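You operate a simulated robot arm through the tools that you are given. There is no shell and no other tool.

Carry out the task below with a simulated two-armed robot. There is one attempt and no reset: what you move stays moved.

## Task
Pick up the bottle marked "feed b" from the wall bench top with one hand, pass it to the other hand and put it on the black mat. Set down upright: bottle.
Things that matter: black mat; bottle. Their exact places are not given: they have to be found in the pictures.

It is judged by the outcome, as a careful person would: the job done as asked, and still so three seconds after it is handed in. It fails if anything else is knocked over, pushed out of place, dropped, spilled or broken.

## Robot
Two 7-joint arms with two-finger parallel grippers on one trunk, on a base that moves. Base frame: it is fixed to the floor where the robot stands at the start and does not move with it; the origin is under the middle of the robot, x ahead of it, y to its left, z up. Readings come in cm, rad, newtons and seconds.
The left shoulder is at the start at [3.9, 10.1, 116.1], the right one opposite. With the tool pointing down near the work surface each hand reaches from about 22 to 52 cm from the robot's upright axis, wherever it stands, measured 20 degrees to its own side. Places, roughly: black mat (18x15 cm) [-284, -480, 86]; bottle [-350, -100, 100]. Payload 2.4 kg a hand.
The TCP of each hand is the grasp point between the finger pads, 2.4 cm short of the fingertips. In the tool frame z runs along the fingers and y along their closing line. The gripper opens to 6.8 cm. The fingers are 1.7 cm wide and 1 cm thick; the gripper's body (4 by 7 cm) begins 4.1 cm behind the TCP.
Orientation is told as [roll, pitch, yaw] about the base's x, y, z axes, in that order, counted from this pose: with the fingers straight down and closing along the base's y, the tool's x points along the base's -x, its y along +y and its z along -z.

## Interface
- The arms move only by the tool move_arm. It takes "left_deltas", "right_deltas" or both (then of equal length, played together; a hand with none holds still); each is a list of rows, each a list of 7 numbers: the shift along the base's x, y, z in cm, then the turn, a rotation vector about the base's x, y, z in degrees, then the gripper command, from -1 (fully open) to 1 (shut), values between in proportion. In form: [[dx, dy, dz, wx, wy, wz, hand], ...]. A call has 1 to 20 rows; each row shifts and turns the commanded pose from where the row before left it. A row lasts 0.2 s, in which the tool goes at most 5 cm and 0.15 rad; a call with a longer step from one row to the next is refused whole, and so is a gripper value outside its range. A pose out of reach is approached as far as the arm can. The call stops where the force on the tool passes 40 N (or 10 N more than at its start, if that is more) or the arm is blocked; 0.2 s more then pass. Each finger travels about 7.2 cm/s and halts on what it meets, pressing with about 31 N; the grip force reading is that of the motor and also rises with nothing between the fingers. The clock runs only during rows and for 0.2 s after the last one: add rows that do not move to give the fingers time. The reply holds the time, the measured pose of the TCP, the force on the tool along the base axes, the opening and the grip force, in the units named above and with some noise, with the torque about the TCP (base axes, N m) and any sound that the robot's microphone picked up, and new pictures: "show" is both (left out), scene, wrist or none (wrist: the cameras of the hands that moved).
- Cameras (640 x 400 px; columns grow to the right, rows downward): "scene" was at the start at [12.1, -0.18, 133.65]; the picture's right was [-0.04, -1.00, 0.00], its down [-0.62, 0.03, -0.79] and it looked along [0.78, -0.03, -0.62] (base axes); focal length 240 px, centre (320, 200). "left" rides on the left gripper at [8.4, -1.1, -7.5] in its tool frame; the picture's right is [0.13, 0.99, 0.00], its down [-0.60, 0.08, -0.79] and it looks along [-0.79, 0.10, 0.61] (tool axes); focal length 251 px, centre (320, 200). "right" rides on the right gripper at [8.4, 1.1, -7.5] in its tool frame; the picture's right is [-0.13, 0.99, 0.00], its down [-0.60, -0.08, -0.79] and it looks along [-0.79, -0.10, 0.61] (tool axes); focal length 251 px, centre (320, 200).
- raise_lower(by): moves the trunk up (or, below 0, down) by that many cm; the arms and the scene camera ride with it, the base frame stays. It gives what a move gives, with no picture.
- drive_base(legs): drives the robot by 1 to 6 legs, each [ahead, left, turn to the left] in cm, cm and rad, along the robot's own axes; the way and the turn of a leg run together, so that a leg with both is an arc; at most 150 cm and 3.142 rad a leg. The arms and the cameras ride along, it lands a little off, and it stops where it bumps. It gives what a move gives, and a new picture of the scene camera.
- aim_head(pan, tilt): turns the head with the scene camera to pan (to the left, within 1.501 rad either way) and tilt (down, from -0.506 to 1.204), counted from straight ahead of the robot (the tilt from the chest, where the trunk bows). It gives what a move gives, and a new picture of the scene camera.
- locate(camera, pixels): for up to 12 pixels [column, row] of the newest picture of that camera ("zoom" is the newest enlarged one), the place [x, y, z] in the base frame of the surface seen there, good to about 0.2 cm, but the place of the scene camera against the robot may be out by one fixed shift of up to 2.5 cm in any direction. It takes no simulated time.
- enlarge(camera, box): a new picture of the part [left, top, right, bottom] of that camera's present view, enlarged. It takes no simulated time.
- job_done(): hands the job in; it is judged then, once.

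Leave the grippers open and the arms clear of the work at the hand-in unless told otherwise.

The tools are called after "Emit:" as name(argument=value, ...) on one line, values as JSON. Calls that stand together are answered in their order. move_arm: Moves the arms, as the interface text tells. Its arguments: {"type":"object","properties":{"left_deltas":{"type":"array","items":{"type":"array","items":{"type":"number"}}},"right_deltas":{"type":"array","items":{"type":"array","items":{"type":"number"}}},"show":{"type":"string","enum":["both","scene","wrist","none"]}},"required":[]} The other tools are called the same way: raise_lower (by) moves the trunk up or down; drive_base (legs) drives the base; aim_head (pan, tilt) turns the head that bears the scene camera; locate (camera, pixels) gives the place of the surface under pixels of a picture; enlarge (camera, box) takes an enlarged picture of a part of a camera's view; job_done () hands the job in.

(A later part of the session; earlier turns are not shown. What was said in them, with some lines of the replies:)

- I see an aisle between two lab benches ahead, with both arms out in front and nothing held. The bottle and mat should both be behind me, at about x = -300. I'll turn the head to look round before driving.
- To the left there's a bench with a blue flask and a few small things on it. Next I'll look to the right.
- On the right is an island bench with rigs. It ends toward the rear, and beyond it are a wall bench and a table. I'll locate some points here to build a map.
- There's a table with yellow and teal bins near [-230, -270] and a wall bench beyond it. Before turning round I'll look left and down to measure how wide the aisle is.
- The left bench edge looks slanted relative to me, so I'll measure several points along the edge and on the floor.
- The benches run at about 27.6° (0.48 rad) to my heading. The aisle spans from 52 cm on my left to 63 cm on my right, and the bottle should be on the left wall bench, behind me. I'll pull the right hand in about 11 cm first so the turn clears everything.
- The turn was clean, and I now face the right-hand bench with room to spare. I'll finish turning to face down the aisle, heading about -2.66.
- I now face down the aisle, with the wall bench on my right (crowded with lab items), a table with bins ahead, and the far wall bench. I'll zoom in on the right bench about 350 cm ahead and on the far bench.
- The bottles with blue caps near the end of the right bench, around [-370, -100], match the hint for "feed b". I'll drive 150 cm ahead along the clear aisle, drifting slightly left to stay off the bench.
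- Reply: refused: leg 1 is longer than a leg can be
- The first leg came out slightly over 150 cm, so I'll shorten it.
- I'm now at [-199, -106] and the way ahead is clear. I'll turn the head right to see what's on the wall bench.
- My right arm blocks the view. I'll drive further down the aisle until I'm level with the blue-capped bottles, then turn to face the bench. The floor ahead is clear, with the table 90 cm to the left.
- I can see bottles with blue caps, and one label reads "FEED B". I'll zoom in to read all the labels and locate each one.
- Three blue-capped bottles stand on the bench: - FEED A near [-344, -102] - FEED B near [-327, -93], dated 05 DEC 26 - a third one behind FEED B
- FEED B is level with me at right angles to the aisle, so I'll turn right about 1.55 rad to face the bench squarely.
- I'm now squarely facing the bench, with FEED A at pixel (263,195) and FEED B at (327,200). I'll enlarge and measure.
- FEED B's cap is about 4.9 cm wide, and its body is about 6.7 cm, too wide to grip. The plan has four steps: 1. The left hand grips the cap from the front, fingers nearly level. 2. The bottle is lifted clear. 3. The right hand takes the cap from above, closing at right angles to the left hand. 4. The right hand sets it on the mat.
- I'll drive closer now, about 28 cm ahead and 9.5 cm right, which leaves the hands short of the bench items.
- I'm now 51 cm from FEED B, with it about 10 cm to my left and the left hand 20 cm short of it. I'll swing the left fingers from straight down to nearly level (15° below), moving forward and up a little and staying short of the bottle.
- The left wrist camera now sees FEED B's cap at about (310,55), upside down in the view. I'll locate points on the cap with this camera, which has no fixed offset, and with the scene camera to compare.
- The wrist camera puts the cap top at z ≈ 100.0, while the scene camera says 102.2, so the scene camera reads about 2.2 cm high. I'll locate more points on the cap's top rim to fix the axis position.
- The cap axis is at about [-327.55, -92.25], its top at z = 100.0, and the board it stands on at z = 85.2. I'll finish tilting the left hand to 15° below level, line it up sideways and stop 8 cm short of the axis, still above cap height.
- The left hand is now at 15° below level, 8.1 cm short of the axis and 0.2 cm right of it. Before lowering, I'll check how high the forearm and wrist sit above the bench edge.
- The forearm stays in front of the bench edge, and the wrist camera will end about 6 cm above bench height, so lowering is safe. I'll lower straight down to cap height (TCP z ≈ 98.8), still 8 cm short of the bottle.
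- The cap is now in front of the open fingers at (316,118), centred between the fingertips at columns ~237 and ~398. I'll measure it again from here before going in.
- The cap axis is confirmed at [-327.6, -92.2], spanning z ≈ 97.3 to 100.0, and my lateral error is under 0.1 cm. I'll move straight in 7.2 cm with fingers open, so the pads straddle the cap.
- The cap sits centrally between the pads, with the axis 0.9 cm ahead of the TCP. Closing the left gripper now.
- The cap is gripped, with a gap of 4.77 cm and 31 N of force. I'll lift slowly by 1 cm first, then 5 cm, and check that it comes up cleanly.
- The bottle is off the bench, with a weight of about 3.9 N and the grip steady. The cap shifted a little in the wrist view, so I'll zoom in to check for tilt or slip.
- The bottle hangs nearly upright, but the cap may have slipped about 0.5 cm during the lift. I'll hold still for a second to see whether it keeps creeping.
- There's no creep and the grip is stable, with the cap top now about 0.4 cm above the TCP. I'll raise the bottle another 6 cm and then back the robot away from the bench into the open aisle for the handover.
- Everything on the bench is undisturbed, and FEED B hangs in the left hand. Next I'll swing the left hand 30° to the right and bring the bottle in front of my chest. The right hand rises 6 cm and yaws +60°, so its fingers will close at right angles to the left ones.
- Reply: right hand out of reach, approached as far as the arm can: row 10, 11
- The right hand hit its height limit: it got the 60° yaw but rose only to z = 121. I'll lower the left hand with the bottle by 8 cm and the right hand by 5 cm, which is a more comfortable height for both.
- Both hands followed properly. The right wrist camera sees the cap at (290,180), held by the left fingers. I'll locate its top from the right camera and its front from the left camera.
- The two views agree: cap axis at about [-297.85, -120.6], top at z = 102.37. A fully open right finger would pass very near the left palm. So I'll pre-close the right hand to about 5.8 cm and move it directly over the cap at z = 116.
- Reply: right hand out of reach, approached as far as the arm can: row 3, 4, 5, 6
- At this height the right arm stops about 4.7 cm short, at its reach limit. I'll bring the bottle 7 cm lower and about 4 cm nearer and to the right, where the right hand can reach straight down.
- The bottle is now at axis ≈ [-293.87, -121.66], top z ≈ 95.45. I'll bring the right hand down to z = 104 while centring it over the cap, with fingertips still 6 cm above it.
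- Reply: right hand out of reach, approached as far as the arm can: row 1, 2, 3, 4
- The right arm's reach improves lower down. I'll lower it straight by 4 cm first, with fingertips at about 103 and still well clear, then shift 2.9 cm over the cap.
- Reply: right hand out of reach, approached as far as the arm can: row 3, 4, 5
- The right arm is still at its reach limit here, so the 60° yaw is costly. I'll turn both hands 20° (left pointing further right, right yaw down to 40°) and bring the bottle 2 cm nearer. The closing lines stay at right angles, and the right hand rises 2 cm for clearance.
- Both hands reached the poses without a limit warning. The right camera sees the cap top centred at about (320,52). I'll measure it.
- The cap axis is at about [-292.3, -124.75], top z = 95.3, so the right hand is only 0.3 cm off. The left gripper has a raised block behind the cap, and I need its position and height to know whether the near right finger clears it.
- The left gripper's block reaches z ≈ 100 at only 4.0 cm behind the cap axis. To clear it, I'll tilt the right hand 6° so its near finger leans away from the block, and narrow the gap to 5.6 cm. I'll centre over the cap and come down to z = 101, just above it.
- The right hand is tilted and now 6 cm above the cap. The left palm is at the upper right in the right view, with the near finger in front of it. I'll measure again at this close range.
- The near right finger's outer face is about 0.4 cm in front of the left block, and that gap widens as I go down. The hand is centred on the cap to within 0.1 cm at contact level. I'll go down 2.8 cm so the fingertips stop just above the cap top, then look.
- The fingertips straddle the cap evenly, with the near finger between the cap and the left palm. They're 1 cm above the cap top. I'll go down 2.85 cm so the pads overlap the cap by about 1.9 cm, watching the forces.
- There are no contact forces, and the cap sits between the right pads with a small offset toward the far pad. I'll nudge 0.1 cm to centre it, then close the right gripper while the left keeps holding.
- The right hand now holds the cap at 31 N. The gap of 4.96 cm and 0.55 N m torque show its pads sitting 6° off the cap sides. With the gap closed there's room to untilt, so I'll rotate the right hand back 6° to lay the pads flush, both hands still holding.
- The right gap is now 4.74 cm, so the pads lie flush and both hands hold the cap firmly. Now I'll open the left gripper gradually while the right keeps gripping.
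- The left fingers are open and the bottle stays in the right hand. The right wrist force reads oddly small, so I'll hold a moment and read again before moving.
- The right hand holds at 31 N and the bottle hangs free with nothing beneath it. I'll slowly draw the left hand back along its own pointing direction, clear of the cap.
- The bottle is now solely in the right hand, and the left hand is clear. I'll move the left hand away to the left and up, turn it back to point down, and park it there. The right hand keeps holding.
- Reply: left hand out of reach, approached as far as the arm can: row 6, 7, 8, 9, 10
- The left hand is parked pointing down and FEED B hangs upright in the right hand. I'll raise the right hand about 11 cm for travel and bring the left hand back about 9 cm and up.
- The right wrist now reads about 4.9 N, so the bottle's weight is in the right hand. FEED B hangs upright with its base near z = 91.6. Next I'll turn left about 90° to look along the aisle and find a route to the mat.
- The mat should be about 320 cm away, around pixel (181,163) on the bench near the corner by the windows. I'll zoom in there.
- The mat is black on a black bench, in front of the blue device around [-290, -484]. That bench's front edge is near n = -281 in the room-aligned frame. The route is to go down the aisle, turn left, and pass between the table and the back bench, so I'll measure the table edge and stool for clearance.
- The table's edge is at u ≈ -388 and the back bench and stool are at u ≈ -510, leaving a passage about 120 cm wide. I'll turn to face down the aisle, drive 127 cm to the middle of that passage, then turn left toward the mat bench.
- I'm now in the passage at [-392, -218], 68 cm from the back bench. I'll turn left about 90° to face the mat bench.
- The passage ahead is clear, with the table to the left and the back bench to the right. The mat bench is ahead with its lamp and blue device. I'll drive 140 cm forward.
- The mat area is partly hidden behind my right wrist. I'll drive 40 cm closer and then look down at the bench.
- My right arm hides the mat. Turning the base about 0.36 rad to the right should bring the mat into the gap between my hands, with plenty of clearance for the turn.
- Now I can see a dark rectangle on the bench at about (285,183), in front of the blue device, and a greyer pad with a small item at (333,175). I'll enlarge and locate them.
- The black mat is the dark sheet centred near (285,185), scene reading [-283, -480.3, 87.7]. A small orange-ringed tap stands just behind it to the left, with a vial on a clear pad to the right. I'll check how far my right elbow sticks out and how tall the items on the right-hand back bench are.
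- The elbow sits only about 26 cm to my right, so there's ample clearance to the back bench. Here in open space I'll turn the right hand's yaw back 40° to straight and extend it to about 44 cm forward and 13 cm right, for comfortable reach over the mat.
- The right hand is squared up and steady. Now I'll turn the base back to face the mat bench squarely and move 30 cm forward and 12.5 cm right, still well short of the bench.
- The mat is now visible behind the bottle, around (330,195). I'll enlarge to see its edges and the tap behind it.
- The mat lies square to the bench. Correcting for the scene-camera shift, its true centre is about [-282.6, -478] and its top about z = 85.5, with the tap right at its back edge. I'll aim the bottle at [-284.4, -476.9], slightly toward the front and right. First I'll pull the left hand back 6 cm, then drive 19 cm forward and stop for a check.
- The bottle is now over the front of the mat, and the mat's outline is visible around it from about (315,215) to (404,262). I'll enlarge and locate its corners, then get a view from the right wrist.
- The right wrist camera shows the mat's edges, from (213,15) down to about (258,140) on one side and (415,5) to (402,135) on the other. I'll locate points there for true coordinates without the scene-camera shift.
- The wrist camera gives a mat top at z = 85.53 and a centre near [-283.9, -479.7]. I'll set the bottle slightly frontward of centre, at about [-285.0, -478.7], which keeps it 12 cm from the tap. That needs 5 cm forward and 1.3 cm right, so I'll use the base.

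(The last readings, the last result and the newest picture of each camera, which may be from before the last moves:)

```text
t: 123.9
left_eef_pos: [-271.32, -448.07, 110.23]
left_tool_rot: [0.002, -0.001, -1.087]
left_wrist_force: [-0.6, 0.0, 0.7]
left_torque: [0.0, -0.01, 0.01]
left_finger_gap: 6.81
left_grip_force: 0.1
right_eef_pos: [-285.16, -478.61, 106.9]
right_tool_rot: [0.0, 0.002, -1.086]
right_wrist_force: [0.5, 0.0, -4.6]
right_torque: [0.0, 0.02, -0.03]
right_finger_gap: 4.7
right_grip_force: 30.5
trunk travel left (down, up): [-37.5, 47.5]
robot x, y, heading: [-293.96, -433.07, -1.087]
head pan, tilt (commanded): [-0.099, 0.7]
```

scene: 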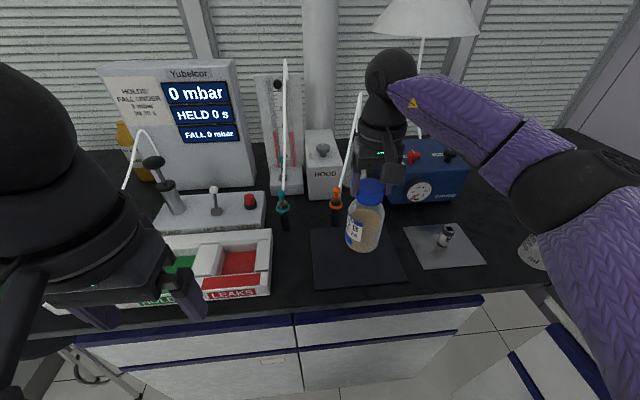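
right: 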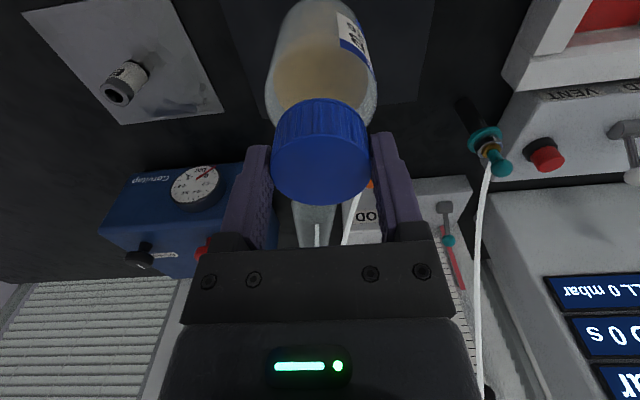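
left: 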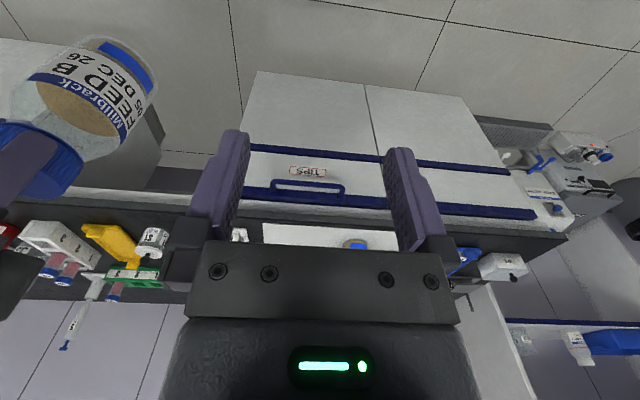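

The TCP is exactly over the target. Before lowering, I'll check that the bottle is level by locating points on the cap top, and zoom the scene view to see its attitude.

Emit:
locate(camera="right", pixels=[[285, 165], [355, 165], [320, 150], [320, 198], [300, 180], [340, 180], [320, 110], [320, 125], [320, 60], [300, 20]])

Emit:
enlarge(camera="scene", box=[290, 150, 450, 300])

```text
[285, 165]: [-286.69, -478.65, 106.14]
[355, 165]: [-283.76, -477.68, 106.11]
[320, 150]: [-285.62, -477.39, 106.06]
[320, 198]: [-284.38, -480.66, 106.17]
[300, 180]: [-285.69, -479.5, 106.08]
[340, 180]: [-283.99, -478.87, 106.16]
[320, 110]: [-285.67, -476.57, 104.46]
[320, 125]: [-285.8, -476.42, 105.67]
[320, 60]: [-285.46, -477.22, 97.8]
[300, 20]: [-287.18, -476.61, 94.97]
```

```text
2.67 times, centred on (370, 225) of scene
```

zoom: 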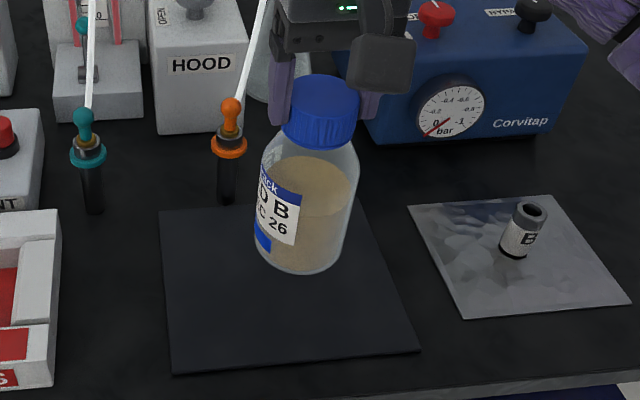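

The cap top is level (z ≈ 106.1 everywhere), so the bottle hangs upright with its base near z = 91.3, 5.8 cm above the mat. I'll lower it 4.7 cm and look again.

Emit:
move_arm(right_deltas=[[0, 0, -0.8, 0, 0, 0, 1], [0, 0, -1.2, 0, 0, 0, 1], [0, 0, -1.2, 0, 0, 0, 1], [0, 0, -0.9, 0, 0, 0, 1], [0, 0, -0.6, 0, 0, 0, 1], [0, 0, 0, 0, 0, 0, 1]], show="both")

Emit:
enlarge(camera="scene", box=[290, 150, 450, 300])

```text
t: 125.3
left_eef_pos: [-271.26, -447.98, 110.1]
left_tool_rot: [0.002, 0.002, -1.088]
left_wrist_force: [0.1, 0.0, -0.4]
left_torque: [0.01, 0.0, 0.01]
left_finger_gap: 6.79
left_grip_force: 0.0
right_eef_pos: [-285.04, -478.56, 102.23]
right_tool_rot: [0.0, 0.002, -1.084]
right_wrist_force: [0.7, -0.1, -5.2]
right_torque: [0.01, 0.01, 0.0]
right_finger_gap: 4.71
right_grip_force: 31.5
trunk travel left (down, up): [-37.5, 47.5]
robot x, y, heading: [-294.32, -433.2, -1.087]
head pan, tilt (commanded): [-0.099, 0.7]
```

scene: 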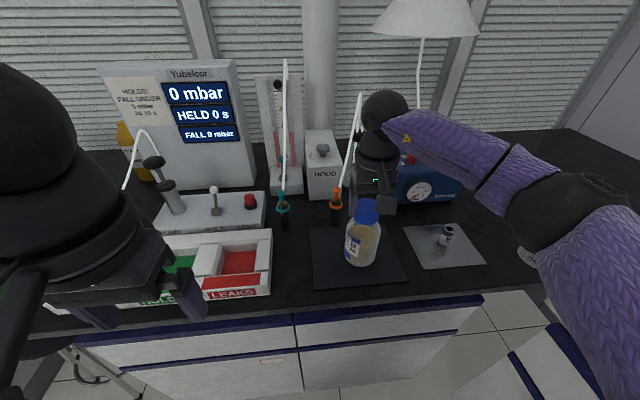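
right: 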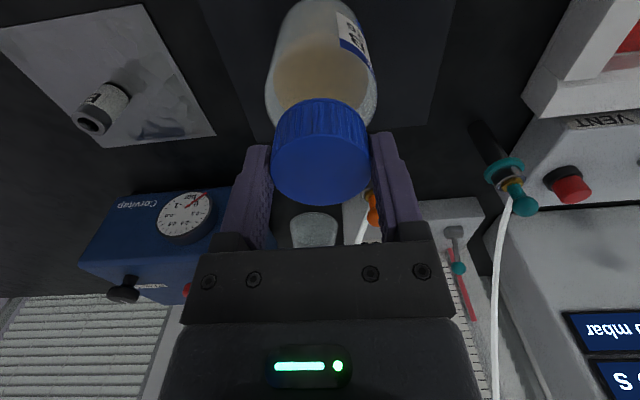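

```text
2.67 times, centred on (370, 225) of scene
```

zoom: 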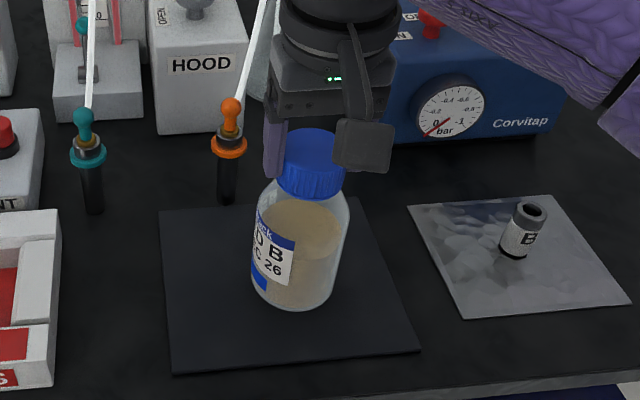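

The bottle is centred over the mat, about 1.1 cm above it, with nothing touching. I'll lower it gently in small steps, watching the vertical force for contact.

Emit:
move_arm(right_deltas=[[0, 0, -0.25, 0, 0, 0, 1], [0, 0, -0.25, 0, 0, 0, 1], [0, 0, -0.2, 0, 0, 0, 1], [0, 0, -0.15, 0, 0, 0, 1], [0, 0, -0.1, 0, 0, 0, 1], [0, 0, 0, 0, 0, 0, 1]], show="none")

```text
t: 126.7
left_eef_pos: [-271.24, -447.97, 110.1]
left_tool_rot: [0.002, 0.003, -1.087]
left_wrist_force: [-0.5, 0.1, 0.1]
left_torque: [-0.02, 0.0, 0.02]
left_finger_gap: 6.79
left_grip_force: 0.1
right_eef_pos: [-285.01, -478.58, 101.14]
right_tool_rot: [0.001, 0.002, -1.085]
right_wrist_force: [-0.1, 0.0, -4.3]
right_torque: [0.0, 0.03, 0.0]
right_finger_gap: 4.72
right_grip_force: 30.6
trunk travel left (down, up): [-37.5, 47.5]
robot x, y, heading: [-294.15, -433.75, -1.085]
head pan, tilt (commanded): [-0.099, 0.7]
```

The force still reads -4.3 N, so the bottle is hanging just above the mat. I'll keep lowering in 0.1 cm steps.

Emit:
move_arm(right_deltas=[[0, 0, -0.08, 0, 0, 0, 1], [0, 0, -0.08, 0, 0, 0, 1], [0, 0, 0, 0, 0, 0, 1]], show="none")

```text
t: 127.5
left_eef_pos: [-271.22, -447.99, 110.14]
left_tool_rot: [0.002, -0.002, -1.085]
left_wrist_force: [0.4, -0.6, 0.4]
left_torque: [0.01, 0.04, 0.0]
left_finger_gap: 6.78
left_grip_force: 0.1
right_eef_pos: [-284.94, -478.7, 101.12]
right_tool_rot: [0.0, 0.001, -1.086]
right_wrist_force: [-0.3, -0.6, 0.0]
right_torque: [-0.27, -0.05, -0.08]
right_finger_gap: 4.67
right_grip_force: 31.0
trunk travel left (down, up): [-37.5, 47.5]
robot x, y, heading: [-293.84, -433.4, -1.086]
head pan, tilt (commanded): [-0.099, 0.7]
```

The vertical force has gone from -4.3 to 0 N, so the base has just touched the mat. I'll lower a hair more to seat it and check the picture before releasing.

Emit:
move_arm(right_deltas=[[0, 0, -0.06, 0, 0, 0, 1], [0, 0, 0, 0, 0, 0, 1]], show="both")

Emit:
enlarge(camera="scene", box=[290, 150, 450, 300])

Emit:
locate(camera="right", pixels=[[285, 165], [355, 165], [320, 150], [320, 198], [300, 180], [340, 180]])

```text
t: 128.1
left_eef_pos: [-271.2, -447.93, 110.28]
left_tool_rot: [0.002, 0.001, -1.086]
left_wrist_force: [-0.5, 0.9, 0.1]
left_torque: [0.03, 0.03, -0.01]
left_finger_gap: 6.82
left_grip_force: 0.0
right_eef_pos: [-285.15, -478.58, 101.05]
right_tool_rot: [0.002, -0.001, -1.086]
right_wrist_force: [-0.3, -3.8, 11.0]
right_torque: [-0.29, 0.01, -0.05]
right_finger_gap: 4.69
right_grip_force: 30.8
trunk travel left (down, up): [-37.5, 47.5]
robot x, y, heading: [-294.4, -433.55, -1.086]
head pan, tilt (commanded): [-0.099, 0.7]
```

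scene: 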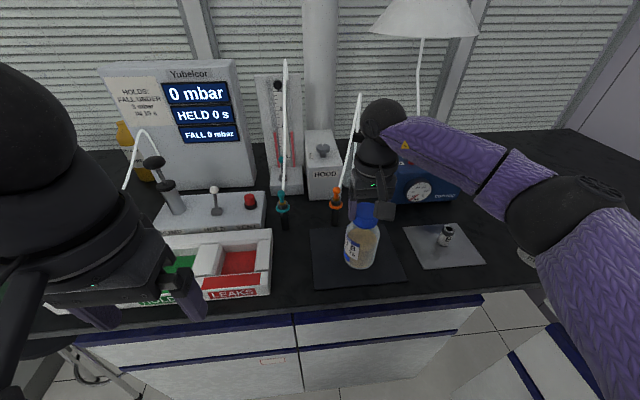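
right: 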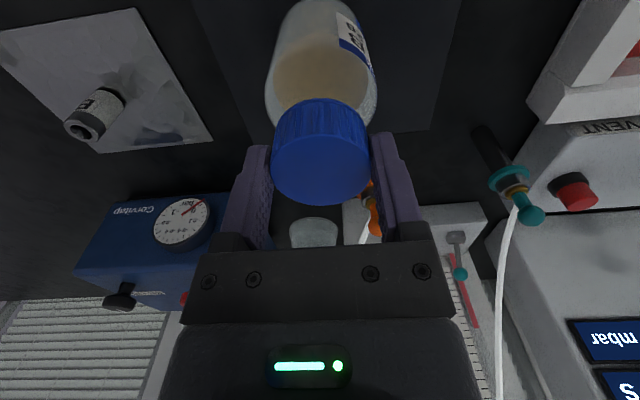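

```text
2.67 times, centred on (370, 225) of scene
```

zoom: 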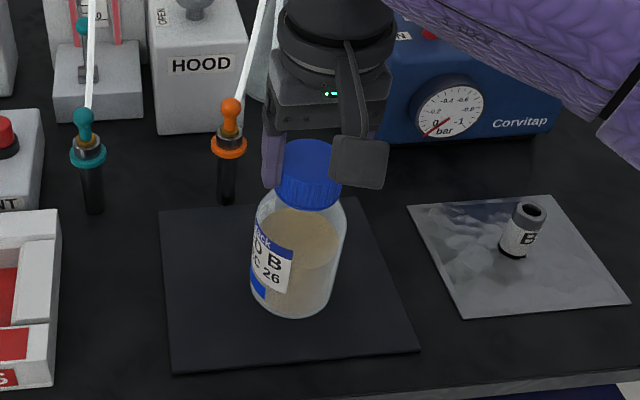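

```text
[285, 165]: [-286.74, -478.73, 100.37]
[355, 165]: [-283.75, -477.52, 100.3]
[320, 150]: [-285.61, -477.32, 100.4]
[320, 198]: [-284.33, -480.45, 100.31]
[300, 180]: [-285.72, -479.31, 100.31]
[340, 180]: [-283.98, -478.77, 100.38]
```

The bottle is seated on the mat with its cap level at z ≈ 100.35, exactly the bottle's height above the mat. I'll ease off the 11 N press slightly, then open the right fingers.

Emit:
move_arm(right_deltas=[[0, 0, 0.05, 0, 0, 0, 1], [0, 0, 0, 0, 0, 0, -0.42], [0, 0, 0, 0, 0, 0, -0.55], [0, 0, 0, 0, 0, 0, -0.75], [0, 0, 0, 0, 0, 0, -1], [0, 0, 0, 0, 0, 0, -1]], show="both")

```text
t: 129.5
left_eef_pos: [-271.21, -447.93, 110.16]
left_tool_rot: [0.0, 0.0, -1.088]
left_wrist_force: [-0.4, 0.4, 1.3]
left_torque: [0.01, 0.02, -0.04]
left_finger_gap: 6.81
left_grip_force: 0.0
right_eef_pos: [-285.05, -478.59, 101.1]
right_tool_rot: [0.001, 0.0, -1.086]
right_wrist_force: [-0.3, -0.1, -1.6]
right_torque: [-0.01, -0.03, 0.0]
right_finger_gap: 6.81
right_grip_force: 0.0
trunk travel left (down, up): [-37.5, 47.5]
robot x, y, heading: [-294.36, -433.32, -1.084]
head pan, tilt (commanded): [-0.099, 0.7]
```

scene: 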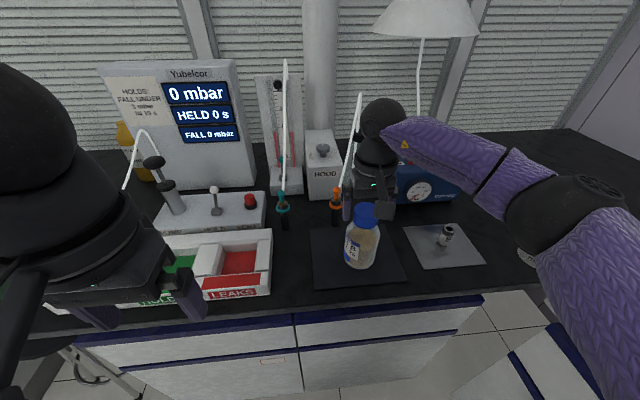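
right: 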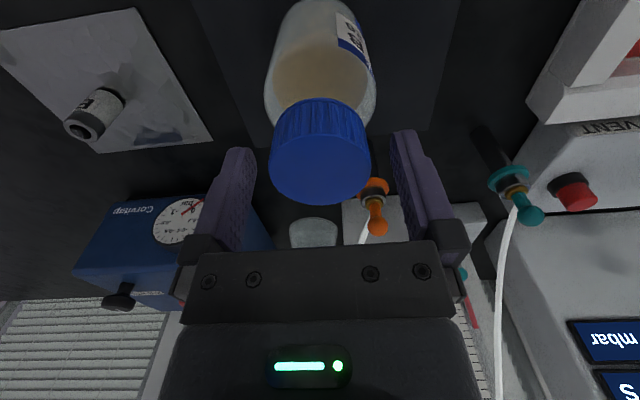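

The right fingers are fully open and the bottle stands on the mat on its own. I'll raise the right hand straight up, slowly at first, until it's clear of the cap.

Emit:
move_arm(right_deltas=[[0, 0, 0.4, 0, 0, 0, -1], [0, 0, 0.6, 0, 0, 0, -1], [0, 0, 0.8, 0, 0, 0, -1], [0, 0, 1.0, 0, 0, 0, -1], [0, 0, 1.5, 0, 0, 0, -1], [0, 0, 1.5, 0, 0, 0, -1], [0, 0, 0, 0, 0, 0, -1]], show="both")

```text
t: 131.1
left_eef_pos: [-271.18, -448.0, 110.26]
left_tool_rot: [0.001, 0.0, -1.085]
left_wrist_force: [0.5, 0.1, -1.1]
left_torque: [0.0, -0.01, 0.01]
left_finger_gap: 6.79
left_grip_force: 0.1
right_eef_pos: [-285.07, -478.56, 106.96]
right_tool_rot: [0.0, 0.001, -1.085]
right_wrist_force: [-0.5, -0.2, -0.2]
right_torque: [0.0, 0.03, -0.01]
right_finger_gap: 6.81
right_grip_force: 0.0
trunk travel left (down, up): [-37.5, 47.5]
robot x, y, heading: [-293.95, -433.69, -1.087]
head pan, tilt (commanded): [-0.099, 0.7]
```

scene: 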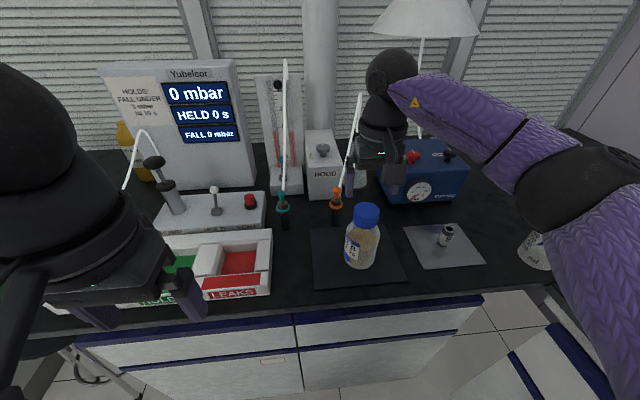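
right: 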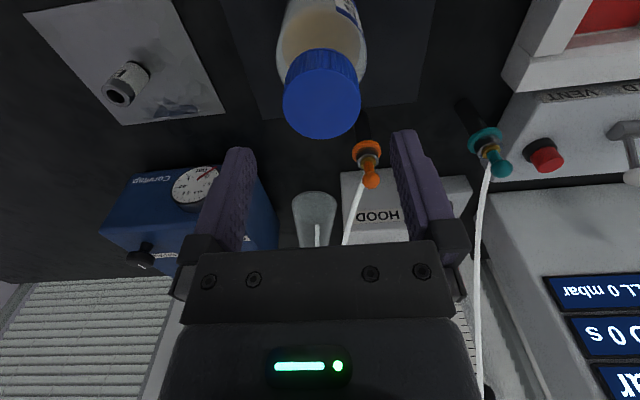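

The right fingertips are about 4 cm above the cap and the bottle stands upright, centred on the mat. I'll back the robot 30 cm straight away from the bench so both arms are clear.

Emit:
drive_base(legs=[[-15, 0, 0], [-17, 0, 0]])

Emit:
enlarge(camera="scene", box=[260, 100, 460, 240])

```text
t: 133.5
left_eef_pos: [-285.88, -419.93, 110.24]
left_tool_rot: [0.003, 0.0, -1.087]
left_wrist_force: [0.0, -0.1, -0.5]
left_torque: [-0.05, 0.04, -0.01]
left_finger_gap: 6.8
left_grip_force: 0.1
right_eef_pos: [-299.97, -450.47, 106.89]
right_tool_rot: [-0.001, -0.001, -1.085]
right_wrist_force: [-0.7, 0.1, 0.8]
right_torque: [-0.03, -0.01, 0.01]
right_finger_gap: 6.81
right_grip_force: 0.2
trunk travel left (down, up): [-37.5, 47.5]
robot x, y, heading: [-308.97, -405.35, -1.083]
head pan, tilt (commanded): [-0.099, 0.7]
```

scene: 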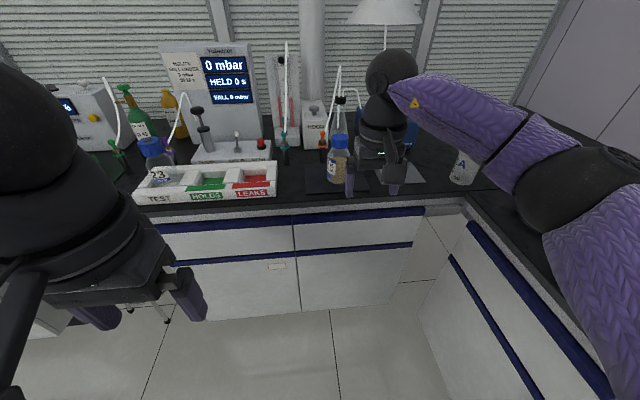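

```text
2.86 times, centred on (360, 170) of scene
```

zoom: 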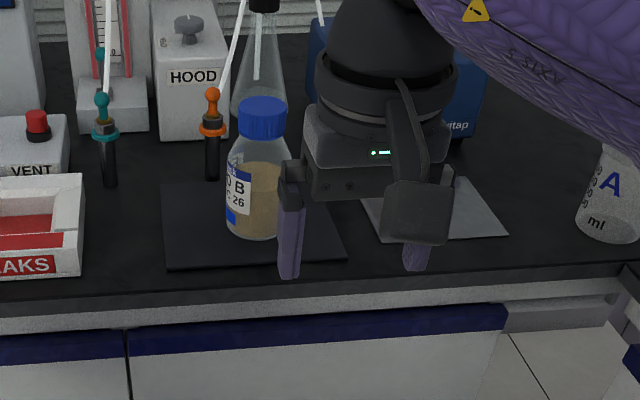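

FEED B stands upright on the black mat, and the items around it (tap, LEAKS tray, flask, pad with vial) haven't moved. Both grippers are open and the arms are clear of the bench, so I'm handing the job in.

Emit:
job_done()

```text
The job is handed in.
```

FEED B is standing upright on the black mat, and the job is handed in.

- **Pick-up:** the left hand gripped the cap from the front and lifted the bottle off the wall bench. The cap slipped about 0.5 cm in the fingers during the lift, then held steady.
- **Handover:** in the open aisle, the right hand took the cap from above while the left still held it. The left then let go and backed away.
- **Set-down:** the right hand lowered the bottle onto the mat, slightly in front of centre. Its cap read level just before I let go.

I saw nothing else on either bench knocked or moved. In the last picture my right hand hid part of the vial and pad beside the mat, but the vial was still standing in the wrist view just before I backed away.

At hand-in, both grippers were open and the robot was 32 cm back from the bench.
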